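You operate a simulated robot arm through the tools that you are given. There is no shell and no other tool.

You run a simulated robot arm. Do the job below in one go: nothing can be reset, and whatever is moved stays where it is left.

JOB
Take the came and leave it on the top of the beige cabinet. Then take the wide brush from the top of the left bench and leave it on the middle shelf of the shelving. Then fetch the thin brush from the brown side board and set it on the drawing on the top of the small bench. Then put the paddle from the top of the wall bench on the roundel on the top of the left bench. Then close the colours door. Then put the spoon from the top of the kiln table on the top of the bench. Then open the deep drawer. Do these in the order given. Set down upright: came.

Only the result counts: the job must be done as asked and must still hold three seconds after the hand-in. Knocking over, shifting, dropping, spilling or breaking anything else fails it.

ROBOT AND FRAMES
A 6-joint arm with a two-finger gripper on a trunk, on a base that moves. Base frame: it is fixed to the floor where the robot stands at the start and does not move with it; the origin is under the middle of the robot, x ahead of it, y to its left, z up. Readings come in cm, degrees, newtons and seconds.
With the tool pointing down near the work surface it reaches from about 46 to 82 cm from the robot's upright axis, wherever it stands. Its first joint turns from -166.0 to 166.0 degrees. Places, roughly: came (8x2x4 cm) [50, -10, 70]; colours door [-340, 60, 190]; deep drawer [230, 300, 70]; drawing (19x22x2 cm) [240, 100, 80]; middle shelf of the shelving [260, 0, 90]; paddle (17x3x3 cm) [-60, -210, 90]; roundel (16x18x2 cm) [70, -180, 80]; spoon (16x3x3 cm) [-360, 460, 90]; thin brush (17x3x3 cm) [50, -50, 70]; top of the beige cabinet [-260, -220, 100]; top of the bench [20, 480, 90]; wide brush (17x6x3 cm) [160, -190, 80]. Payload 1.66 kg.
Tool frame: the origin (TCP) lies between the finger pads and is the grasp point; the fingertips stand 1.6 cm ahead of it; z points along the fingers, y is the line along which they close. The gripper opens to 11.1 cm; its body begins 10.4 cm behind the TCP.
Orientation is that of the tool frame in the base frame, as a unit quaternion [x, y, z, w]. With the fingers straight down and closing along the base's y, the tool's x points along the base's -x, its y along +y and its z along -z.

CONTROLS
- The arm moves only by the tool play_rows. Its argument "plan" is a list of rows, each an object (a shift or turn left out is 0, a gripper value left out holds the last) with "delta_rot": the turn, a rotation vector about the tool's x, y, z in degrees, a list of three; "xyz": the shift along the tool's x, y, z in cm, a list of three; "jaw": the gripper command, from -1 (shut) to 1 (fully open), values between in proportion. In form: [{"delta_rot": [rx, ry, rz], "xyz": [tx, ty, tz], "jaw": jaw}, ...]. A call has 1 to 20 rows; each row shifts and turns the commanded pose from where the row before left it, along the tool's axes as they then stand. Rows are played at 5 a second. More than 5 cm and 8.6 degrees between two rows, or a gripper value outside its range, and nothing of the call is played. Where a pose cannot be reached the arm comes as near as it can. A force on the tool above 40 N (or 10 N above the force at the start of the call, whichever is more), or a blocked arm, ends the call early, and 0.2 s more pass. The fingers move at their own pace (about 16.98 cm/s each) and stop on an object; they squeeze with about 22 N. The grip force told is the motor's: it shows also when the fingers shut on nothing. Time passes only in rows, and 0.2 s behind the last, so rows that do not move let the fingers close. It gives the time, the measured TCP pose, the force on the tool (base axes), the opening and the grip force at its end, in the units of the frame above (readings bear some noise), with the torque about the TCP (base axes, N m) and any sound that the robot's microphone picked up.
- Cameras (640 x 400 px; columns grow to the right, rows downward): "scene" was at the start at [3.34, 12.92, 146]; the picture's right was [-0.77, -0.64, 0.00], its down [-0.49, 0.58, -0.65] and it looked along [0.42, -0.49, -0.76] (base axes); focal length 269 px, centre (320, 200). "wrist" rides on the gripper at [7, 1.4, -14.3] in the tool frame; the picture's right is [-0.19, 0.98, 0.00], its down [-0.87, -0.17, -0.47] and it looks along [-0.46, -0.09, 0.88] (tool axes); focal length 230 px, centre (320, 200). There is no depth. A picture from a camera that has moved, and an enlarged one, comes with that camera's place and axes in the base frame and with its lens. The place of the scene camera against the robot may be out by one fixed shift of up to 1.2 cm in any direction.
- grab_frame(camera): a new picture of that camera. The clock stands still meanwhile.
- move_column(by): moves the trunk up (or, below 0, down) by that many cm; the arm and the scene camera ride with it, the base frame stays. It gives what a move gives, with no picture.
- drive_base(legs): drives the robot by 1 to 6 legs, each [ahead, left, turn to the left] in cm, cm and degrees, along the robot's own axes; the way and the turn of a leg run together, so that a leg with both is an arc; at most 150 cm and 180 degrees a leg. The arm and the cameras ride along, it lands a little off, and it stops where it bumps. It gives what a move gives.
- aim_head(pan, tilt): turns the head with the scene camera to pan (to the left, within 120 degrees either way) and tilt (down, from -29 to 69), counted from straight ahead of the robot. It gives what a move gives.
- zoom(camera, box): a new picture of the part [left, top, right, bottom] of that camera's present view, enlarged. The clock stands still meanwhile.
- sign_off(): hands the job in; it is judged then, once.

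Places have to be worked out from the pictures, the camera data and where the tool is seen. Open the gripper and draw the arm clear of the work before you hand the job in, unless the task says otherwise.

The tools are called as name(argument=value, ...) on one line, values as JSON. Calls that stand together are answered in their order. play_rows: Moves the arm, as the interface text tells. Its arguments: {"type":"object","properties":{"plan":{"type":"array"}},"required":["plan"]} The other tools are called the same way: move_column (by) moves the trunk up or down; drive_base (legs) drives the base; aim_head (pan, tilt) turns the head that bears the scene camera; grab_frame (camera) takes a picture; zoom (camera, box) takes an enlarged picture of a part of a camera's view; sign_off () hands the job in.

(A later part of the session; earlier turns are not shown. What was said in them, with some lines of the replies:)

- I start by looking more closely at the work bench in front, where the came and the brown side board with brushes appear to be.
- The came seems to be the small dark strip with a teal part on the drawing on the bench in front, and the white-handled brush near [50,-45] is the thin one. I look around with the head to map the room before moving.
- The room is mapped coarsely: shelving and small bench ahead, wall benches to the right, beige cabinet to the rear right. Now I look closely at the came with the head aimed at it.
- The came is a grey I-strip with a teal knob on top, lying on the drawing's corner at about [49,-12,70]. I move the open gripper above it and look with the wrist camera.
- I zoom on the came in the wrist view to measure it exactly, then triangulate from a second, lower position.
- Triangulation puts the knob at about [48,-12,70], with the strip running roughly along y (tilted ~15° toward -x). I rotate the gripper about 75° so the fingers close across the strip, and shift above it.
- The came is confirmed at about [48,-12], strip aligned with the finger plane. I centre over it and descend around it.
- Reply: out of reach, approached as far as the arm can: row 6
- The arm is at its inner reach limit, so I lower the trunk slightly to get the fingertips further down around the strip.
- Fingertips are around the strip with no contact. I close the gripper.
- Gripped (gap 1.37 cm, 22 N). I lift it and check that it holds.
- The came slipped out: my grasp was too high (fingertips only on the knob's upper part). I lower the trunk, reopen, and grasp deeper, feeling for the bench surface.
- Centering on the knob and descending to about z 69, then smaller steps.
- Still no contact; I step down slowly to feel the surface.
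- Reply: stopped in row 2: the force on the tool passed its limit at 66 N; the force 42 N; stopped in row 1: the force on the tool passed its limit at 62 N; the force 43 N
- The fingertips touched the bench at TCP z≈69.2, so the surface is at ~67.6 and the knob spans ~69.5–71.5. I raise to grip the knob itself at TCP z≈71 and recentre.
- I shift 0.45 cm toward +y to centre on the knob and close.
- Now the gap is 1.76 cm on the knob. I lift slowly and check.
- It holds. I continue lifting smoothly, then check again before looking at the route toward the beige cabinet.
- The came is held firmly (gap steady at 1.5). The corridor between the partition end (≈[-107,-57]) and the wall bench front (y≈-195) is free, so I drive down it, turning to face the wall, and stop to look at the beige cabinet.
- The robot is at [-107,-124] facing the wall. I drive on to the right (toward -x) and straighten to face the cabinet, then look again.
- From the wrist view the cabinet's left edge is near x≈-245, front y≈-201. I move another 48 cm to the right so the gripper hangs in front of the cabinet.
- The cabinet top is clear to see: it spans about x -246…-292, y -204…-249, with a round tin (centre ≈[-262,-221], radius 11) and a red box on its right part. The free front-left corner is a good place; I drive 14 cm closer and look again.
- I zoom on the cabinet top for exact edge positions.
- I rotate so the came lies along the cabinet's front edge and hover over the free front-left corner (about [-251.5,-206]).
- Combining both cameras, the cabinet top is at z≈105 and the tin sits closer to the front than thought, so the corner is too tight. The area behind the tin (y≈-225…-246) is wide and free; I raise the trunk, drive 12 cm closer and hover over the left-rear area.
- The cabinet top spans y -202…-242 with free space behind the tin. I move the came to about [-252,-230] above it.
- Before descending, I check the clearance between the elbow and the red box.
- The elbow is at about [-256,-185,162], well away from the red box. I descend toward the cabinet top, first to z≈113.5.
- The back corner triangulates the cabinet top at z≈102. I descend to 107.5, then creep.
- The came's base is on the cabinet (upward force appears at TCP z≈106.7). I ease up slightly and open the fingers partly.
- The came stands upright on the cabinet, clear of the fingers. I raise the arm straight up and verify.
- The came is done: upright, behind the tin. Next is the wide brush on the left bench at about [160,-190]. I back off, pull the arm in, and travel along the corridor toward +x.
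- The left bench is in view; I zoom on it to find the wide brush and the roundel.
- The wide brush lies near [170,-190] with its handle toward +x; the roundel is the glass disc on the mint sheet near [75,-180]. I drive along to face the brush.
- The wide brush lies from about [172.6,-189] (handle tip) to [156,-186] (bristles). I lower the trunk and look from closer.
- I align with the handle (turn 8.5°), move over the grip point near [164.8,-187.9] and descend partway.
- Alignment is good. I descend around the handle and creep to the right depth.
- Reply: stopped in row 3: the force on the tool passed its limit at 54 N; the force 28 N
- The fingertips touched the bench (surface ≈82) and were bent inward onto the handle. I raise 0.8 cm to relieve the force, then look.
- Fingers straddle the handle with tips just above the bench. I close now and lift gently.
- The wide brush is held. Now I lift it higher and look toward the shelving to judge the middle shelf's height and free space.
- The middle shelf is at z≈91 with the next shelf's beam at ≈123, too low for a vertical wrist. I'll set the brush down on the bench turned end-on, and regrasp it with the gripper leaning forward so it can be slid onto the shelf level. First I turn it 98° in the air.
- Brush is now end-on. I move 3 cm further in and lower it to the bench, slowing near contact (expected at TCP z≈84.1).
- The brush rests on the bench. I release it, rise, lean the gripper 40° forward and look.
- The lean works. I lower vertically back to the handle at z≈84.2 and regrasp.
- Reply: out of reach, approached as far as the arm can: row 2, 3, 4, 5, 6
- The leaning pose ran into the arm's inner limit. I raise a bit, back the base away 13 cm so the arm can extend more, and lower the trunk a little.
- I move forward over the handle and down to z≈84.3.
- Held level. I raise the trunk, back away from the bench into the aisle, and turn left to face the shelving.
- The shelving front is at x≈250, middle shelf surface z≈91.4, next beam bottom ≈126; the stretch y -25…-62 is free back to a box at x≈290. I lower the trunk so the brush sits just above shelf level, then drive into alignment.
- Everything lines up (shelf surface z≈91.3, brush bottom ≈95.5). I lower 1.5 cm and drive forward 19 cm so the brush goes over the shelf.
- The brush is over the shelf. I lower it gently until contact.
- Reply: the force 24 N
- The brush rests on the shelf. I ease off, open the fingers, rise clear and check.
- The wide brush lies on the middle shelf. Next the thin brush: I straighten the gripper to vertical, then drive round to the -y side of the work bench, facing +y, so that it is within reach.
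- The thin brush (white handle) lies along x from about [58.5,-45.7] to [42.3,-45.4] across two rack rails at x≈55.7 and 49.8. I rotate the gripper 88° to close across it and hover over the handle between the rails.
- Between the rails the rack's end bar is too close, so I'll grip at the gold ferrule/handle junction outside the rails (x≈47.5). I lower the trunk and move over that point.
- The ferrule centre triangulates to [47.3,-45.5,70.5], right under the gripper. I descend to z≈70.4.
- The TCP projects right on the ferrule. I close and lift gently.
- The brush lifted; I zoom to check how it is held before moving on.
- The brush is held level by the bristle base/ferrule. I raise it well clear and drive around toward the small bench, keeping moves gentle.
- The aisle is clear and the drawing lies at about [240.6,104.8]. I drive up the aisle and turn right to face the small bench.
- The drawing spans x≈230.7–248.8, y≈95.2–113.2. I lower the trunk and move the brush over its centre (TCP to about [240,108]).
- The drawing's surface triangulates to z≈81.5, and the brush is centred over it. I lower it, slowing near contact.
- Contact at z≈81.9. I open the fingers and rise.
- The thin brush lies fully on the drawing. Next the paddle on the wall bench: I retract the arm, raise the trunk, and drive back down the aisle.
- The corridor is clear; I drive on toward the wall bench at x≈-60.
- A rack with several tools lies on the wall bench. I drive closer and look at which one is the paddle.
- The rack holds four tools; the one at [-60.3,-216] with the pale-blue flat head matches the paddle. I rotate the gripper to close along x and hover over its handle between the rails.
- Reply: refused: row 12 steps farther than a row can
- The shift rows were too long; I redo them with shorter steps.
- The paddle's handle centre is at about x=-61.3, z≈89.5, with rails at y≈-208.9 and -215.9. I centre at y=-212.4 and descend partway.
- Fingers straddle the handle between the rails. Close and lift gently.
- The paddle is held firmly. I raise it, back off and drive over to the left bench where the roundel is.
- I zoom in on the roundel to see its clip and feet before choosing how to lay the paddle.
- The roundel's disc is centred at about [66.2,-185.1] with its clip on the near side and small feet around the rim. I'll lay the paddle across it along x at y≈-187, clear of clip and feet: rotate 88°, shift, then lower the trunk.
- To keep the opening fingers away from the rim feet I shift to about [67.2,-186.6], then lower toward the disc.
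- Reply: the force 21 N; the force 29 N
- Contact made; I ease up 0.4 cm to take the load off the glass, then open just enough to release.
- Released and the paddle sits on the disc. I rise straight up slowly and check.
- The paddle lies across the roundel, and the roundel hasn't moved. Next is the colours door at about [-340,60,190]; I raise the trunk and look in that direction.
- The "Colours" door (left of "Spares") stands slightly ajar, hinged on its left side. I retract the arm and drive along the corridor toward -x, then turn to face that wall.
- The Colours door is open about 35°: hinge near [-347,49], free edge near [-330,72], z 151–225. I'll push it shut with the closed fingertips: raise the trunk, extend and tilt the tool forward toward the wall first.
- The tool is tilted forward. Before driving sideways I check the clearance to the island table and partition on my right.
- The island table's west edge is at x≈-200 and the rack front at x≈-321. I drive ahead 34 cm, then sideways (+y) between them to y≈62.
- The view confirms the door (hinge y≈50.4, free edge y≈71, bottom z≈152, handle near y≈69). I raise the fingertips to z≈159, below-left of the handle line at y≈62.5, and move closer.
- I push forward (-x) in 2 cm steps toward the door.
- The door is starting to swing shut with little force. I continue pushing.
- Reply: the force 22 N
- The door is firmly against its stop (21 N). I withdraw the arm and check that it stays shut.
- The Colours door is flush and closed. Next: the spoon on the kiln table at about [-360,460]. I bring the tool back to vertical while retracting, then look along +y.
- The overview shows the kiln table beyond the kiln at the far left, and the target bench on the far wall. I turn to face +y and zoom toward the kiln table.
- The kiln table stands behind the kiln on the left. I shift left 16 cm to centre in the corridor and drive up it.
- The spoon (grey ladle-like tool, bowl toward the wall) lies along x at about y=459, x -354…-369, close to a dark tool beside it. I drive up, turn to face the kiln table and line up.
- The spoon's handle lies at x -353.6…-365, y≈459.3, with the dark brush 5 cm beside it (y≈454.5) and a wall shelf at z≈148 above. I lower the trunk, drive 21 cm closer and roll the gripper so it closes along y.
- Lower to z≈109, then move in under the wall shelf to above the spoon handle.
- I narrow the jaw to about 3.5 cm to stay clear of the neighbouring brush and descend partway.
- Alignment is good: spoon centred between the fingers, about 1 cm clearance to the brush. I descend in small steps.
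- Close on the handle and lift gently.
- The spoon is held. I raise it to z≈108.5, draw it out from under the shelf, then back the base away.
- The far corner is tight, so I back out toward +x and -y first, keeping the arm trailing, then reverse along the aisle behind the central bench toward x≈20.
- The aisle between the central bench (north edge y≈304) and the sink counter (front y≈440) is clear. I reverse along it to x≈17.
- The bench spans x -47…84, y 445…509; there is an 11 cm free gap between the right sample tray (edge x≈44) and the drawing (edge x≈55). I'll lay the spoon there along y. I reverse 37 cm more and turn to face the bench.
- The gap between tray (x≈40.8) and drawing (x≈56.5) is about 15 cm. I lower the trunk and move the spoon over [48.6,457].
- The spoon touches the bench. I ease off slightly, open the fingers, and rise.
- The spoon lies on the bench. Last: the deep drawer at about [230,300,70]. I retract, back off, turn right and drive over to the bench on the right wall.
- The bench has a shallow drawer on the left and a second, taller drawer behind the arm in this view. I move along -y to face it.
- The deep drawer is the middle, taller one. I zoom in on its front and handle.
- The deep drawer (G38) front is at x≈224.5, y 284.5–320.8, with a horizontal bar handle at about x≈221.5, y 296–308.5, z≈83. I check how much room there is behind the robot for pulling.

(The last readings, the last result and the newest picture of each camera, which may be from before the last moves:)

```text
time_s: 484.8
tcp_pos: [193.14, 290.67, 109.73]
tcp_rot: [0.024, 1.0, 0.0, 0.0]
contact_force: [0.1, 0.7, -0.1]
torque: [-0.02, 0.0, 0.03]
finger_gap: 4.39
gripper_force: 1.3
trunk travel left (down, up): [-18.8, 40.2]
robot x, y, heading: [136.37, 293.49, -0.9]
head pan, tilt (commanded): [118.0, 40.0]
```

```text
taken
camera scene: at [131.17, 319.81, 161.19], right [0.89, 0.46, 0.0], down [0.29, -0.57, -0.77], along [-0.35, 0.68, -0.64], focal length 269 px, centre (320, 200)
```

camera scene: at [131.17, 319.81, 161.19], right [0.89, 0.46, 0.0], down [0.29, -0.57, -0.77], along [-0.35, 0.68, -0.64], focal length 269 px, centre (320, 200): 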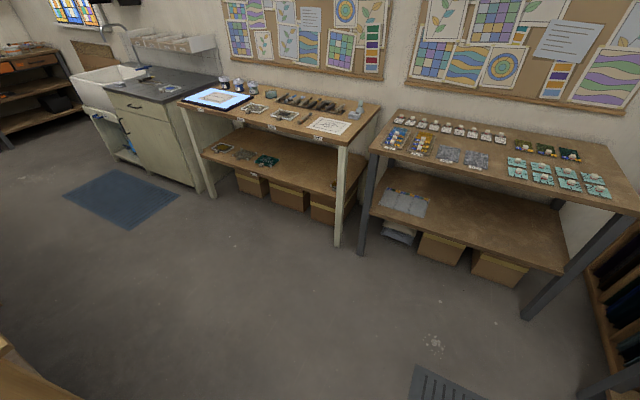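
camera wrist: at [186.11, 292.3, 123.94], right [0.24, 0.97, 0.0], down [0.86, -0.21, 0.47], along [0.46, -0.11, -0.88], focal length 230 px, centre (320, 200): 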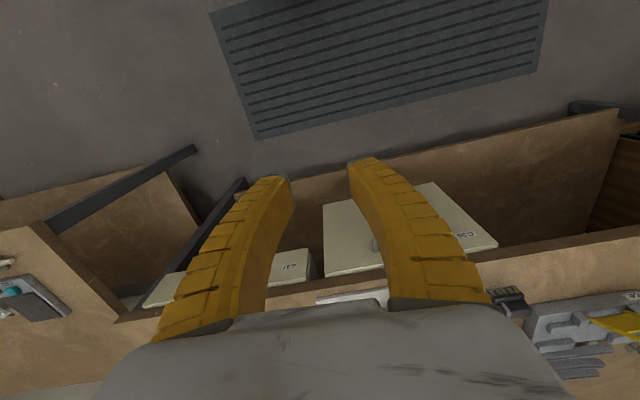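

There is ample room behind (the central bench's end is at x≈48). I position the base back a bit, then roll the gripper 90°, extend and tilt it forward so the fingers can close above and below the bar handle.

drive_base(legs=[[-14, 11.5, 0.9]])

play_rows(plan=[{"delta_rot": [0, 0, 8.15], "jaw": -0.4}, {"delta_rot": [0, 0, 8.15]}, {"delta_rot": [0, 0, 8.15]}, {"delta_rot": [0, 0, 8.15]}, {"delta_rot": [0, 0, 8.15]}, {"delta_rot": [0, 0, 8.15]}, {"delta_rot": [0, 0, 8.15]}, {"delta_rot": [0, 0, 8.15]}, {"delta_rot": [0, 0, 8.15]}, {"delta_rot": [0, 0, 8.15]}, {"delta_rot": [0, 0, 8.15]}, {"xyz": [0, 4.5, 0]}, {"xyz": [0, 4.5, 0]}, {"xyz": [0, 4.5, 0]}, {"xyz": [0, 4.5, 0]}, {"xyz": [0, 4.5, 0]}, {"xyz": [0, 2.5, 0]}, {}])

grab_frame(camera="wrist")

```text
time_s: 486.3
tcp_pos: [179.2, 303.2, 109.74]
tcp_rot: [0.014, 1.0, -0.001, 0.0]
contact_force: [0.5, 0.5, 1.0]
torque: [-0.05, -0.01, -0.01]
finger_gap: 4.42
gripper_force: 1.9
trunk travel left (down, up): [-18.8, 40.2]
robot x, y, heading: [122.67, 304.35, 0.3]
head pan, tilt (commanded): [118.0, 40.0]
```

```text
time_s: 490.1
tcp_pos: [204.24, 302.54, 109.73]
tcp_rot: [0.714, 0.701, -0.002, 0.0]
contact_force: [-0.2, 0.5, 0.4]
torque: [-0.01, 0.01, 0.01]
finger_gap: 3.59
gripper_force: 1.9
trunk travel left (down, up): [-18.8, 40.2]
robot x, y, heading: [122.75, 304.67, 0.1]
head pan, tilt (commanded): [118.0, 40.0]
```

```text
taken
camera wrist: at [205.65, 309.37, 123.95], right [0.98, -0.21, 0.0], down [-0.18, -0.86, 0.47], along [-0.1, -0.46, -0.88], focal length 230 px, centre (320, 200)
```

wrist: 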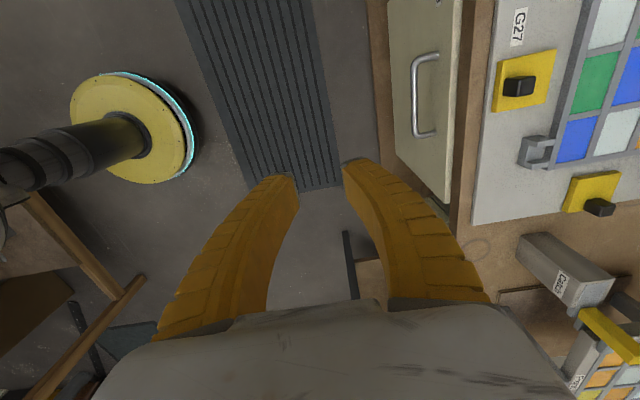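

The handle bar is at about x≈220, y 297–308.7, z≈84. I tilt the tool forward 64° here, then lower toward handle height.

play_rows(plan=[{"delta_rot": [-8, 0, 0]}, {"delta_rot": [-8, 0, 0]}, {"delta_rot": [-8, 0, 0]}, {"delta_rot": [-8, 0, 0]}, {"delta_rot": [-8, 0, 0]}, {"delta_rot": [-8, 0, 0]}, {"delta_rot": [-8, 0, 0]}, {"delta_rot": [-8, 0, 0]}, {}, {}])

move_column(by=-17)

grab_frame(camera="wrist")

aim_head(pan=12, tilt=40)

grab_frame(camera="scene")

```text
time_s: 492.3
tcp_pos: [204.29, 302.71, 109.65]
tcp_rot: [0.605, 0.594, 0.371, 0.379]
contact_force: [0.9, 0.1, -0.9]
torque: [-0.01, 0.01, 0.03]
finger_gap: 3.59
gripper_force: 1.9
trunk travel left (down, up): [-18.8, 40.2]
robot x, y, heading: [122.77, 304.87, 0.3]
head pan, tilt (commanded): [118.0, 40.0]
```

```text
time_s: 494.2
tcp_pos: [204.29, 302.8, 92.58]
tcp_rot: [0.605, 0.594, 0.371, 0.379]
contact_force: [-0.3, -0.3, -1.2]
torque: [0.0, -0.01, -0.01]
finger_gap: 3.56
gripper_force: 1.9
trunk travel left (down, up): [-1.8, 57.2]
robot x, y, heading: [122.5, 304.76, 0.2]
head pan, tilt (commanded): [118.0, 40.0]
```

```text
taken
camera wrist: at [192.11, 309.94, 100.13], right [0.43, -0.2, 0.88], down [-0.51, -0.86, 0.06], along [0.74, -0.48, -0.47], focal length 230 px, centre (320, 200)
```

wrist: 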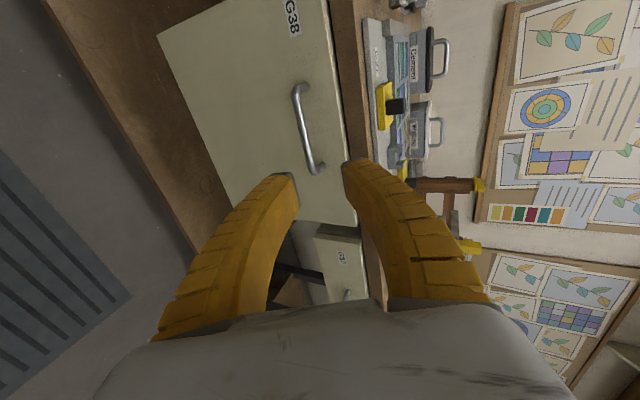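

```text
time_s: 496.0
tcp_pos: [204.27, 302.72, 92.71]
tcp_rot: [0.605, 0.594, 0.371, 0.379]
contact_force: [-0.3, 0.3, 0.3]
torque: [-0.01, 0.02, -0.05]
finger_gap: 3.6
gripper_force: 2.0
trunk travel left (down, up): [-1.8, 57.2]
robot x, y, heading: [122.68, 304.67, 0.4]
head pan, tilt (commanded): [12.0, 40.0]
```

```text
taken
camera scene: at [129.13, 325.39, 144.19], right [0.21, -0.98, 0.0], down [-0.63, -0.14, -0.77], along [0.75, 0.16, -0.64], focal length 269 px, centre (320, 200)
```

scene: 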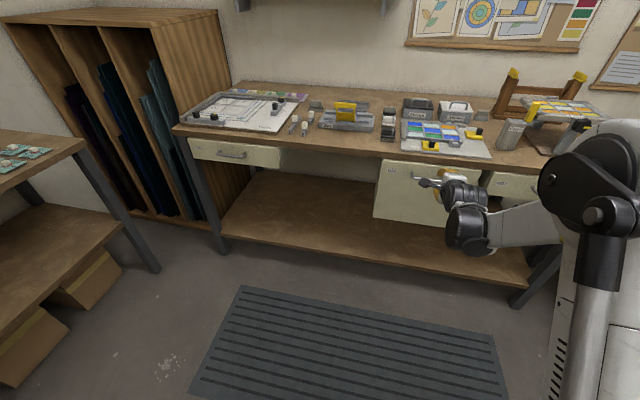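

The bar triangulates to [220.5, 303, 82]. I drop onto the approach line and advance along the finger direction, then check.

play_rows(plan=[{"xyz": [0, -2.43, 1.18]}, {"xyz": [0, 0, 3]}, {"xyz": [0, 0, 3]}, {"xyz": [0, 0, 3]}, {}, {}])

grab_frame(camera="wrist")

zoom(camera="scene", box=[360, 130, 520, 260])

```text
time_s: 497.4
tcp_pos: [212.26, 302.85, 86.02]
tcp_rot: [0.606, 0.594, 0.37, 0.378]
contact_force: [-0.8, -0.4, -0.1]
torque: [0.02, -0.03, -0.02]
finger_gap: 3.59
gripper_force: 1.8
trunk travel left (down, up): [-1.8, 57.2]
robot x, y, heading: [122.76, 304.56, 0.4]
head pan, tilt (commanded): [12.0, 40.0]
```

```text
taken
camera wrist: at [200.07, 309.89, 93.45], right [0.43, -0.2, 0.88], down [-0.51, -0.86, 0.06], along [0.74, -0.48, -0.47], focal length 230 px, centre (320, 200)
```

wrist: 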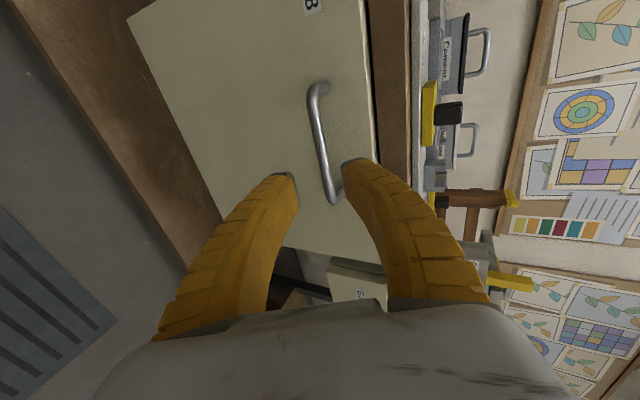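

```text
3.08 times, centred on (440, 195) of scene
camera zoom: at [129.12, 325.39, 144.19], right [0.21, -0.98, 0.0], down [-0.63, -0.14, -0.77], along [0.75, 0.16, -0.64], focal length 827 px, centre (-49, 215)
```

zoom: 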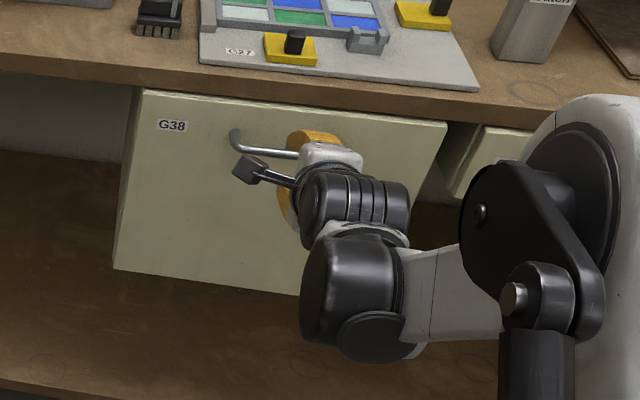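

The bar is well centred between the fingers. I advance the remaining 8 cm.

play_rows(plan=[{"xyz": [0, 0.35, 2.5]}, {"xyz": [0, 0, 2.5]}, {"xyz": [0, 0, 2]}, {"xyz": [0, 0, 1.2]}, {}, {}])

grab_frame(camera="wrist")

zoom(camera="scene", box=[360, 130, 520, 260])

```text
time_s: 498.8
tcp_pos: [219.72, 302.54, 82.65]
tcp_rot: [0.605, 0.594, 0.37, 0.379]
contact_force: [0.8, -0.8, 0.0]
torque: [0.0, 0.01, 0.04]
finger_gap: 3.58
gripper_force: 1.9
trunk travel left (down, up): [-1.8, 57.2]
robot x, y, heading: [122.73, 305.03, 0.3]
head pan, tilt (commanded): [12.0, 40.0]
```

```text
taken
camera wrist: at [207.58, 309.69, 90.14], right [0.43, -0.2, 0.88], down [-0.51, -0.86, 0.06], along [0.74, -0.48, -0.47], focal length 230 px, centre (320, 200)
```

wrist: 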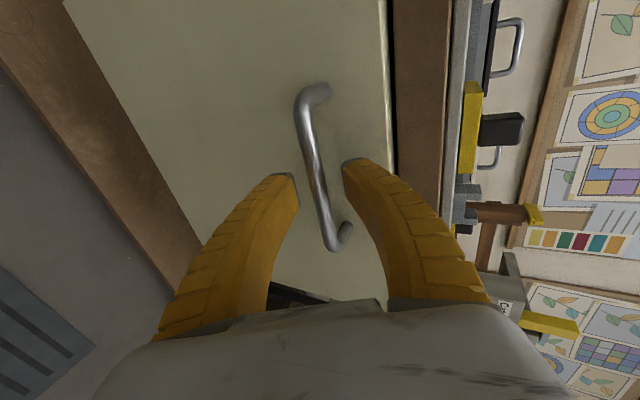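

```text
3.08 times, centred on (440, 195) of scene
camera zoom: at [129.13, 325.39, 144.19], right [0.21, -0.98, 0.0], down [-0.63, -0.14, -0.77], along [0.75, 0.16, -0.64], focal length 827 px, centre (-49, 215)
```

zoom: 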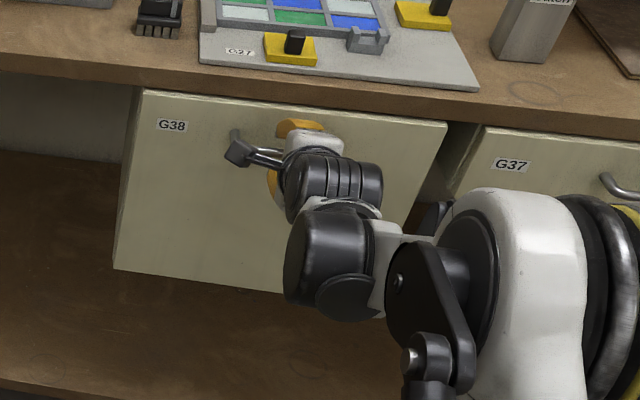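

The bar is between the fingers at the grasp point. I close the gripper on it.

play_rows(plan=[{"xyz": [0, 0, 0.4]}, {"jaw": -0.7}, {"jaw": -1}, {}, {}, {}])

grab_frame(camera="wrist")

```text
time_s: 500.2
tcp_pos: [220.17, 302.42, 82.56]
tcp_rot: [0.605, 0.594, 0.37, 0.379]
contact_force: [-9.1, 0.1, -9.9]
torque: [-0.18, 0.04, 0.05]
finger_gap: 0.93
gripper_force: 34.3
trunk travel left (down, up): [-1.8, 57.2]
robot x, y, heading: [122.33, 304.94, 0.4]
head pan, tilt (commanded): [12.0, 40.0]
```

```text
taken
camera wrist: at [207.96, 309.62, 89.94], right [0.43, -0.2, 0.88], down [-0.51, -0.86, 0.06], along [0.74, -0.48, -0.47], focal length 230 px, centre (320, 200)
```

wrist: 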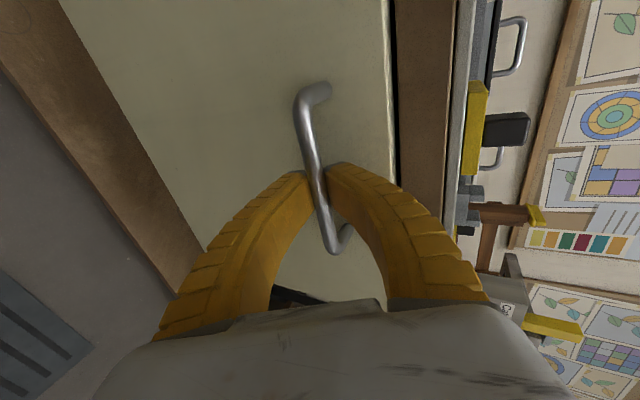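

Gripped on the bar. I first pull back a few cm with the arm and see if the drawer follows.

play_rows(plan=[{"xyz": [0, -0.44, -0.9]}, {"xyz": [0, -0.66, -1.35]}, {"xyz": [0, -0.66, -1.35]}, {"xyz": [0, -0.66, -1.35]}, {}])

grab_frame(camera="wrist")

zoom(camera="scene", box=[340, 120, 540, 280])

```text
time_s: 501.4
tcp_pos: [214.65, 302.48, 82.52]
tcp_rot: [0.606, 0.593, 0.37, 0.379]
contact_force: [-1.4, -6.2, 2.3]
torque: [-0.25, 0.0, -0.06]
finger_gap: 0.71
gripper_force: 33.6
trunk travel left (down, up): [-1.8, 57.2]
robot x, y, heading: [122.69, 304.78, 0.4]
head pan, tilt (commanded): [12.0, 40.0]
```

```text
taken
camera wrist: at [202.51, 309.64, 89.98], right [0.43, -0.2, 0.88], down [-0.52, -0.86, 0.06], along [0.74, -0.48, -0.47], focal length 230 px, centre (320, 200)
```

wrist: 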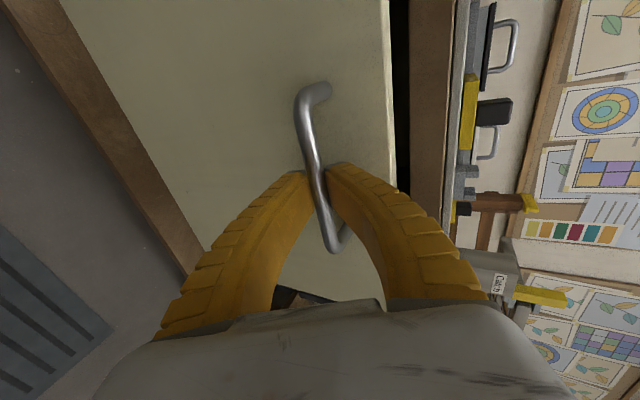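

```text
2.50 times, centred on (440, 200) of scene
camera zoom: at [129.12, 325.33, 144.2], right [0.21, -0.98, 0.0], down [-0.63, -0.14, -0.77], along [0.75, 0.16, -0.64], focal length 672 px, centre (20, 200)
```

zoom: 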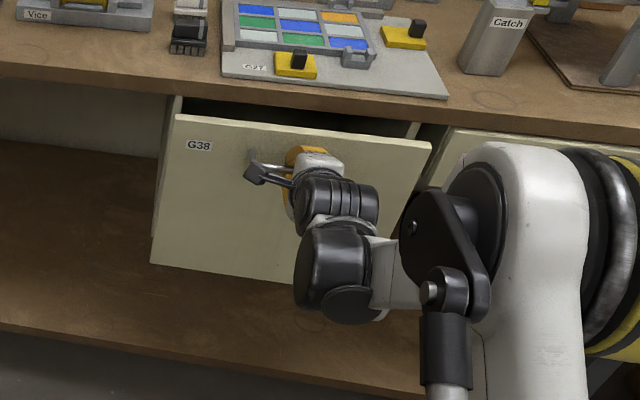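

The drawer slides out with the hand. I continue by driving the base backward.

drive_base(legs=[[-10, 0, 0]])

drive_base(legs=[[-10, 0, 0]])

grab_frame(camera="wrist")

grab_frame(camera="scene")

```text
time_s: 502.6
tcp_pos: [204.84, 302.39, 82.52]
tcp_rot: [0.606, 0.594, 0.37, 0.378]
contact_force: [-1.5, -2.2, 0.3]
torque: [-0.18, -0.02, 0.1]
finger_gap: 0.78
gripper_force: 33.6
trunk travel left (down, up): [-1.8, 57.2]
robot x, y, heading: [112.71, 304.32, 0.2]
head pan, tilt (commanded): [12.0, 40.0]
```

```text
time_s: 503.7
tcp_pos: [194.98, 302.44, 82.44]
tcp_rot: [0.606, 0.594, 0.37, 0.378]
contact_force: [-0.5, 0.7, 0.0]
torque: [-0.2, -0.03, 0.08]
finger_gap: 0.76
gripper_force: 34.2
trunk travel left (down, up): [-1.8, 57.2]
robot x, y, heading: [102.75, 304.74, 0.1]
head pan, tilt (commanded): [12.0, 40.0]
```

```text
taken
camera wrist: at [182.83, 309.64, 89.97], right [0.43, -0.2, 0.88], down [-0.51, -0.86, 0.06], along [0.74, -0.48, -0.47], focal length 230 px, centre (320, 200)
```

wrist: 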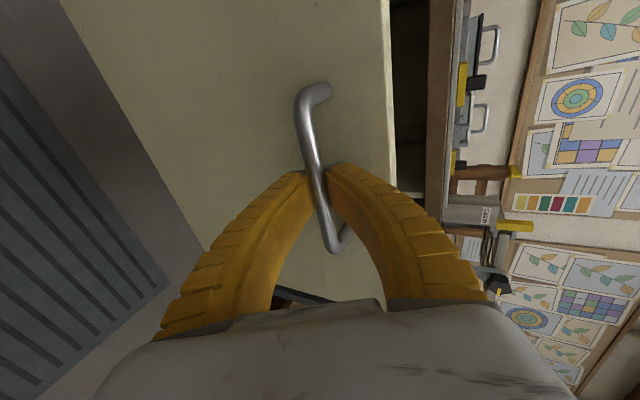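

```text
taken
camera scene: at [109.44, 325.31, 144.19], right [0.21, -0.98, 0.0], down [-0.63, -0.14, -0.77], along [0.75, 0.16, -0.64], focal length 269 px, centre (320, 200)
```

scene: 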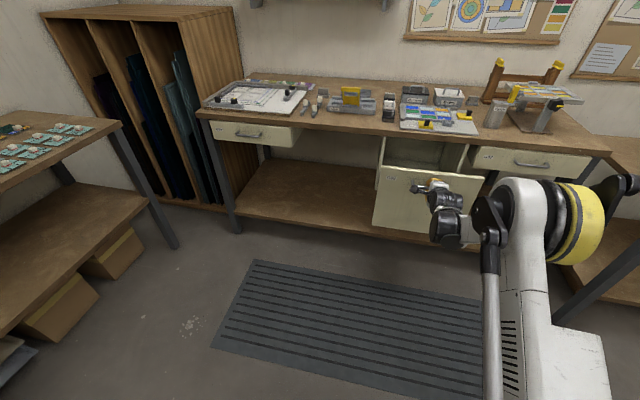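

The drawer is about 25 cm open. I pull further with the arm (force-limited) until it reaches its stop.

play_rows(plan=[{"xyz": [0, -0.66, -1.35]}, {"xyz": [0, -0.66, -1.35]}, {"xyz": [0, -0.66, -1.35]}, {"xyz": [0, -0.66, -1.35]}, {}])

grab_frame(camera="scene")

```text
time_s: 504.8
tcp_pos: [189.61, 302.49, 82.74]
tcp_rot: [0.604, 0.592, 0.372, 0.381]
contact_force: [9.7, -0.5, 0.3]
torque: [-0.24, 0.0, -0.11]
finger_gap: 0.61
gripper_force: 33.5
trunk travel left (down, up): [-1.8, 57.2]
robot x, y, heading: [103.04, 304.79, -0.0]
head pan, tilt (commanded): [12.0, 40.0]
stopped in row 5: the force on the tool passed its limit at 44 N (the readings are from after the stop); the commanded pose is now the measured one
```

```text
taken
camera scene: at [109.6, 325.28, 144.18], right [0.21, -0.98, 0.0], down [-0.63, -0.14, -0.77], along [0.75, 0.16, -0.64], focal length 269 px, centre (320, 200)
```

scene: 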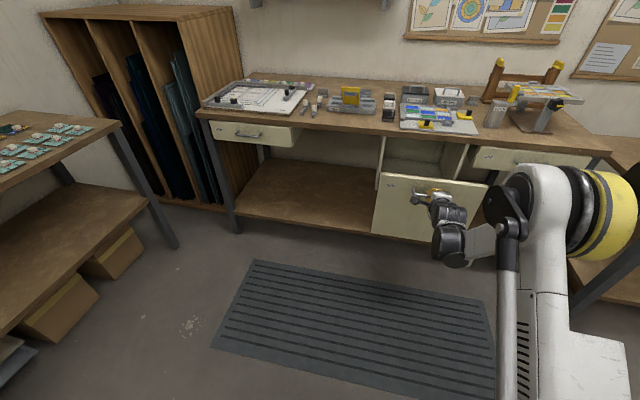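

The drawer reached its stop (about 31 cm open). I release the bar and withdraw along the finger direction.

play_rows(plan=[{"xyz": [0, 0.22, 0.45]}, {"jaw": -0.6}, {"jaw": -0.4}, {"jaw": -0.3}, {}, {}])

grab_frame(camera="wrist")

play_rows(plan=[{"xyz": [0, 0, -1]}, {"xyz": [0, 0, -2]}, {"xyz": [0, 0, -2.5]}, {"xyz": [0, 0, -2.5]}, {}])

grab_frame(camera="wrist")

grab_frame(camera="scene")

```text
time_s: 506.2
tcp_pos: [189.85, 302.58, 82.82]
tcp_rot: [0.605, 0.592, 0.372, 0.381]
contact_force: [0.1, 0.4, -0.1]
torque: [0.01, 0.01, 0.02]
finger_gap: 4.14
gripper_force: 1.8
trunk travel left (down, up): [-1.8, 57.2]
robot x, y, heading: [102.86, 304.66, 0.3]
head pan, tilt (commanded): [12.0, 40.0]
```

```text
taken
camera wrist: at [177.65, 309.77, 90.13], right [0.42, -0.2, 0.89], down [-0.52, -0.86, 0.05], along [0.75, -0.48, -0.46], focal length 230 px, centre (320, 200)
```

wrist: 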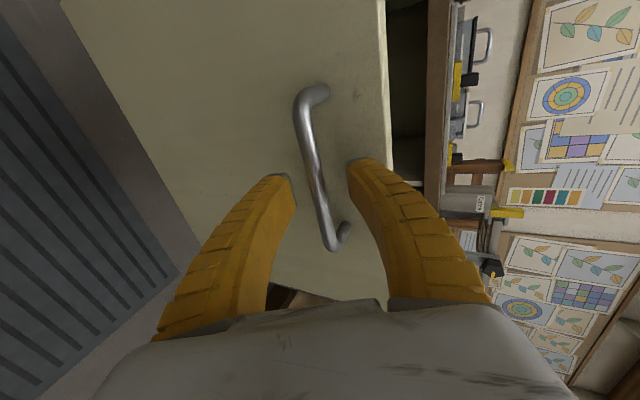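

```text
time_s: 507.4
tcp_pos: [182.71, 302.76, 86.3]
tcp_rot: [0.605, 0.592, 0.372, 0.381]
contact_force: [1.2, -0.2, -0.1]
torque: [0.0, 0.02, -0.02]
finger_gap: 4.14
gripper_force: 1.6
trunk travel left (down, up): [-1.8, 57.2]
robot x, y, heading: [102.69, 304.17, 0.4]
head pan, tilt (commanded): [12.0, 40.0]
```

```text
taken
camera wrist: at [170.52, 309.98, 93.6], right [0.42, -0.2, 0.89], down [-0.52, -0.86, 0.05], along [0.75, -0.48, -0.46], focal length 230 px, centre (320, 200)
```

wrist: 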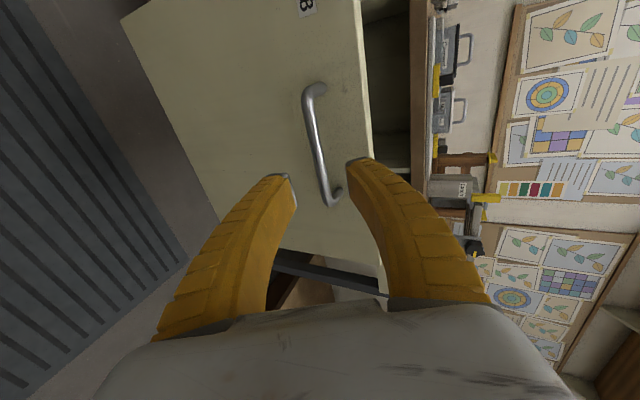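

```text
taken
camera scene: at [109.47, 325.29, 144.19], right [0.21, -0.98, 0.0], down [-0.63, -0.14, -0.77], along [0.75, 0.16, -0.64], focal length 269 px, centre (320, 200)
```

scene: 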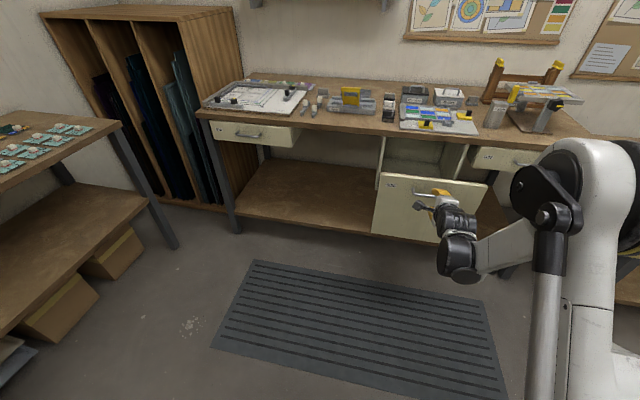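

The drawer stays open. I drive back a little so the arm is well clear and open the gripper fully.

drive_base(legs=[[-13, 0, 0]])

play_rows(plan=[{"jaw": 1}, {}, {}])

zoom(camera="scene", box=[340, 70, 560, 250])

aim_head(pan=-50, tilt=20)

grab_frame(camera="scene")

```text
time_s: 508.7
tcp_pos: [169.5, 302.64, 86.18]
tcp_rot: [0.604, 0.593, 0.372, 0.381]
contact_force: [0.0, 0.7, -0.3]
torque: [0.04, 0.03, 0.02]
finger_gap: 4.15
gripper_force: 1.8
trunk travel left (down, up): [-1.8, 57.2]
robot x, y, heading: [89.26, 304.37, 0.4]
head pan, tilt (commanded): [12.0, 40.0]
```

```text
time_s: 509.5
tcp_pos: [169.52, 302.62, 86.18]
tcp_rot: [0.604, 0.592, 0.372, 0.382]
contact_force: [0.1, -0.7, 0.6]
torque: [0.0, 0.02, 0.03]
finger_gap: 11.08
gripper_force: 0.1
trunk travel left (down, up): [-1.8, 57.2]
robot x, y, heading: [89.47, 304.78, 0.3]
head pan, tilt (commanded): [12.0, 40.0]
```

```text
2.22 times, centred on (450, 160) of scene
camera zoom: at [96.25, 325.23, 144.19], right [0.21, -0.98, 0.0], down [-0.63, -0.14, -0.77], along [0.75, 0.16, -0.64], focal length 597 px, centre (31, 289)
```

zoom: 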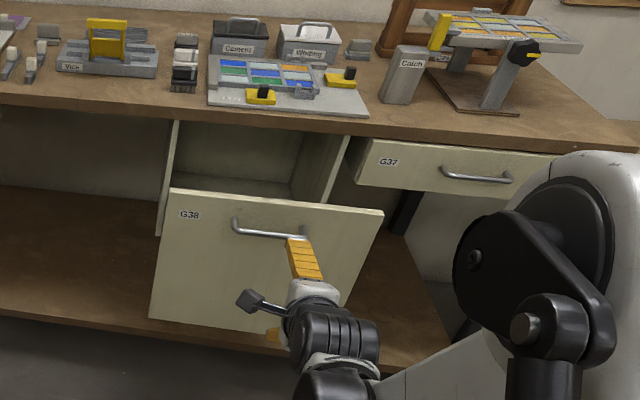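

```text
time_s: 510.8
tcp_pos: [169.47, 302.75, 86.24]
tcp_rot: [0.604, 0.592, 0.373, 0.382]
contact_force: [-0.2, 0.2, 0.4]
torque: [0.01, 0.02, -0.01]
finger_gap: 11.09
gripper_force: 0.0
trunk travel left (down, up): [-1.8, 57.2]
robot x, y, heading: [89.94, 304.9, 0.3]
head pan, tilt (commanded): [-50.0, 20.0]
```

```text
taken
camera scene: at [93.97, 316.32, 147.33], right [-0.76, -0.65, 0.0], down [-0.22, 0.26, -0.94], along [0.61, -0.72, -0.34], focal length 269 px, centre (320, 200)
```

scene: 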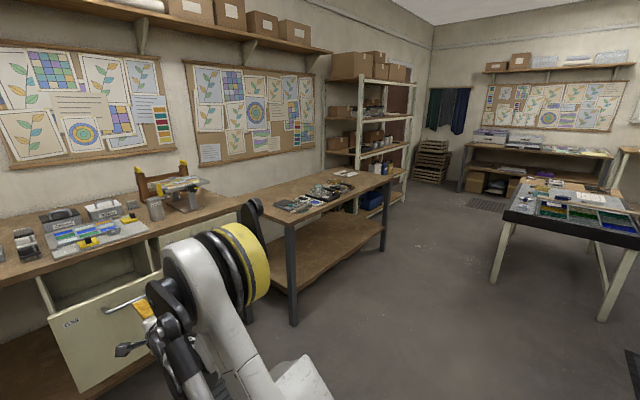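

The drawer is fully open and the arm is clear. A last check on the small bench's drawing and the shelf before handing in.

zoom(camera="scene", box=[320, 120, 420, 200])

```text
5.00 times, centred on (370, 160) of scene
camera zoom: at [93.97, 316.32, 147.33], right [-0.76, -0.65, 0.0], down [-0.22, 0.26, -0.94], along [0.61, -0.72, -0.34], focal length 1344 px, centre (70, 400)
```

zoom: 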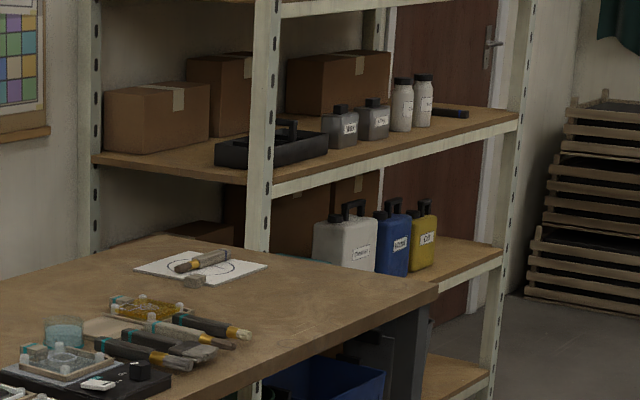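

The thin brush is on the drawing and the wide brush is on the middle shelf. The came, paddle, door, spoon and drawer were each checked once done. The gripper is open and the arm is clear, so I hand the job in.

sign_off()

```text
The job is handed in.
```

All seven steps are done in the order given, and the job is handed in. The hand-in gave no verdict, so what follows is what I saw in the pictures after each step.

1. **Came:** it stands upright on the top of the beige cabinet, behind the round tin. My first grip slipped before it left the bench; the second held.
2. **Wide brush:** it lies on the middle shelf of the shelving, to the right of the bottles. I set it down once on the left bench to turn it end-on, because the next shelf up was too low for a straight-down grip.
3. **Thin brush:** it lies fully on the drawing on the small bench.
4. **Paddle:** it rests across the roundel on the left bench. It sits a little off centre, and its head overhangs the edge by a few centimetres.
5. **Colours door:** it is closed and flush with the "Spares" door next to it.
6. **Spoon:** it lies on the bench on the far wall, between a sample tray and a drawing.
7. **Deep drawer (G38):** it is pulled out about 31 cm, to its stop.

The paddle had no label. I took the tool with the pale-blue flat head, which was closest to the position you gave. I saw nothing else knocked over or shifted.
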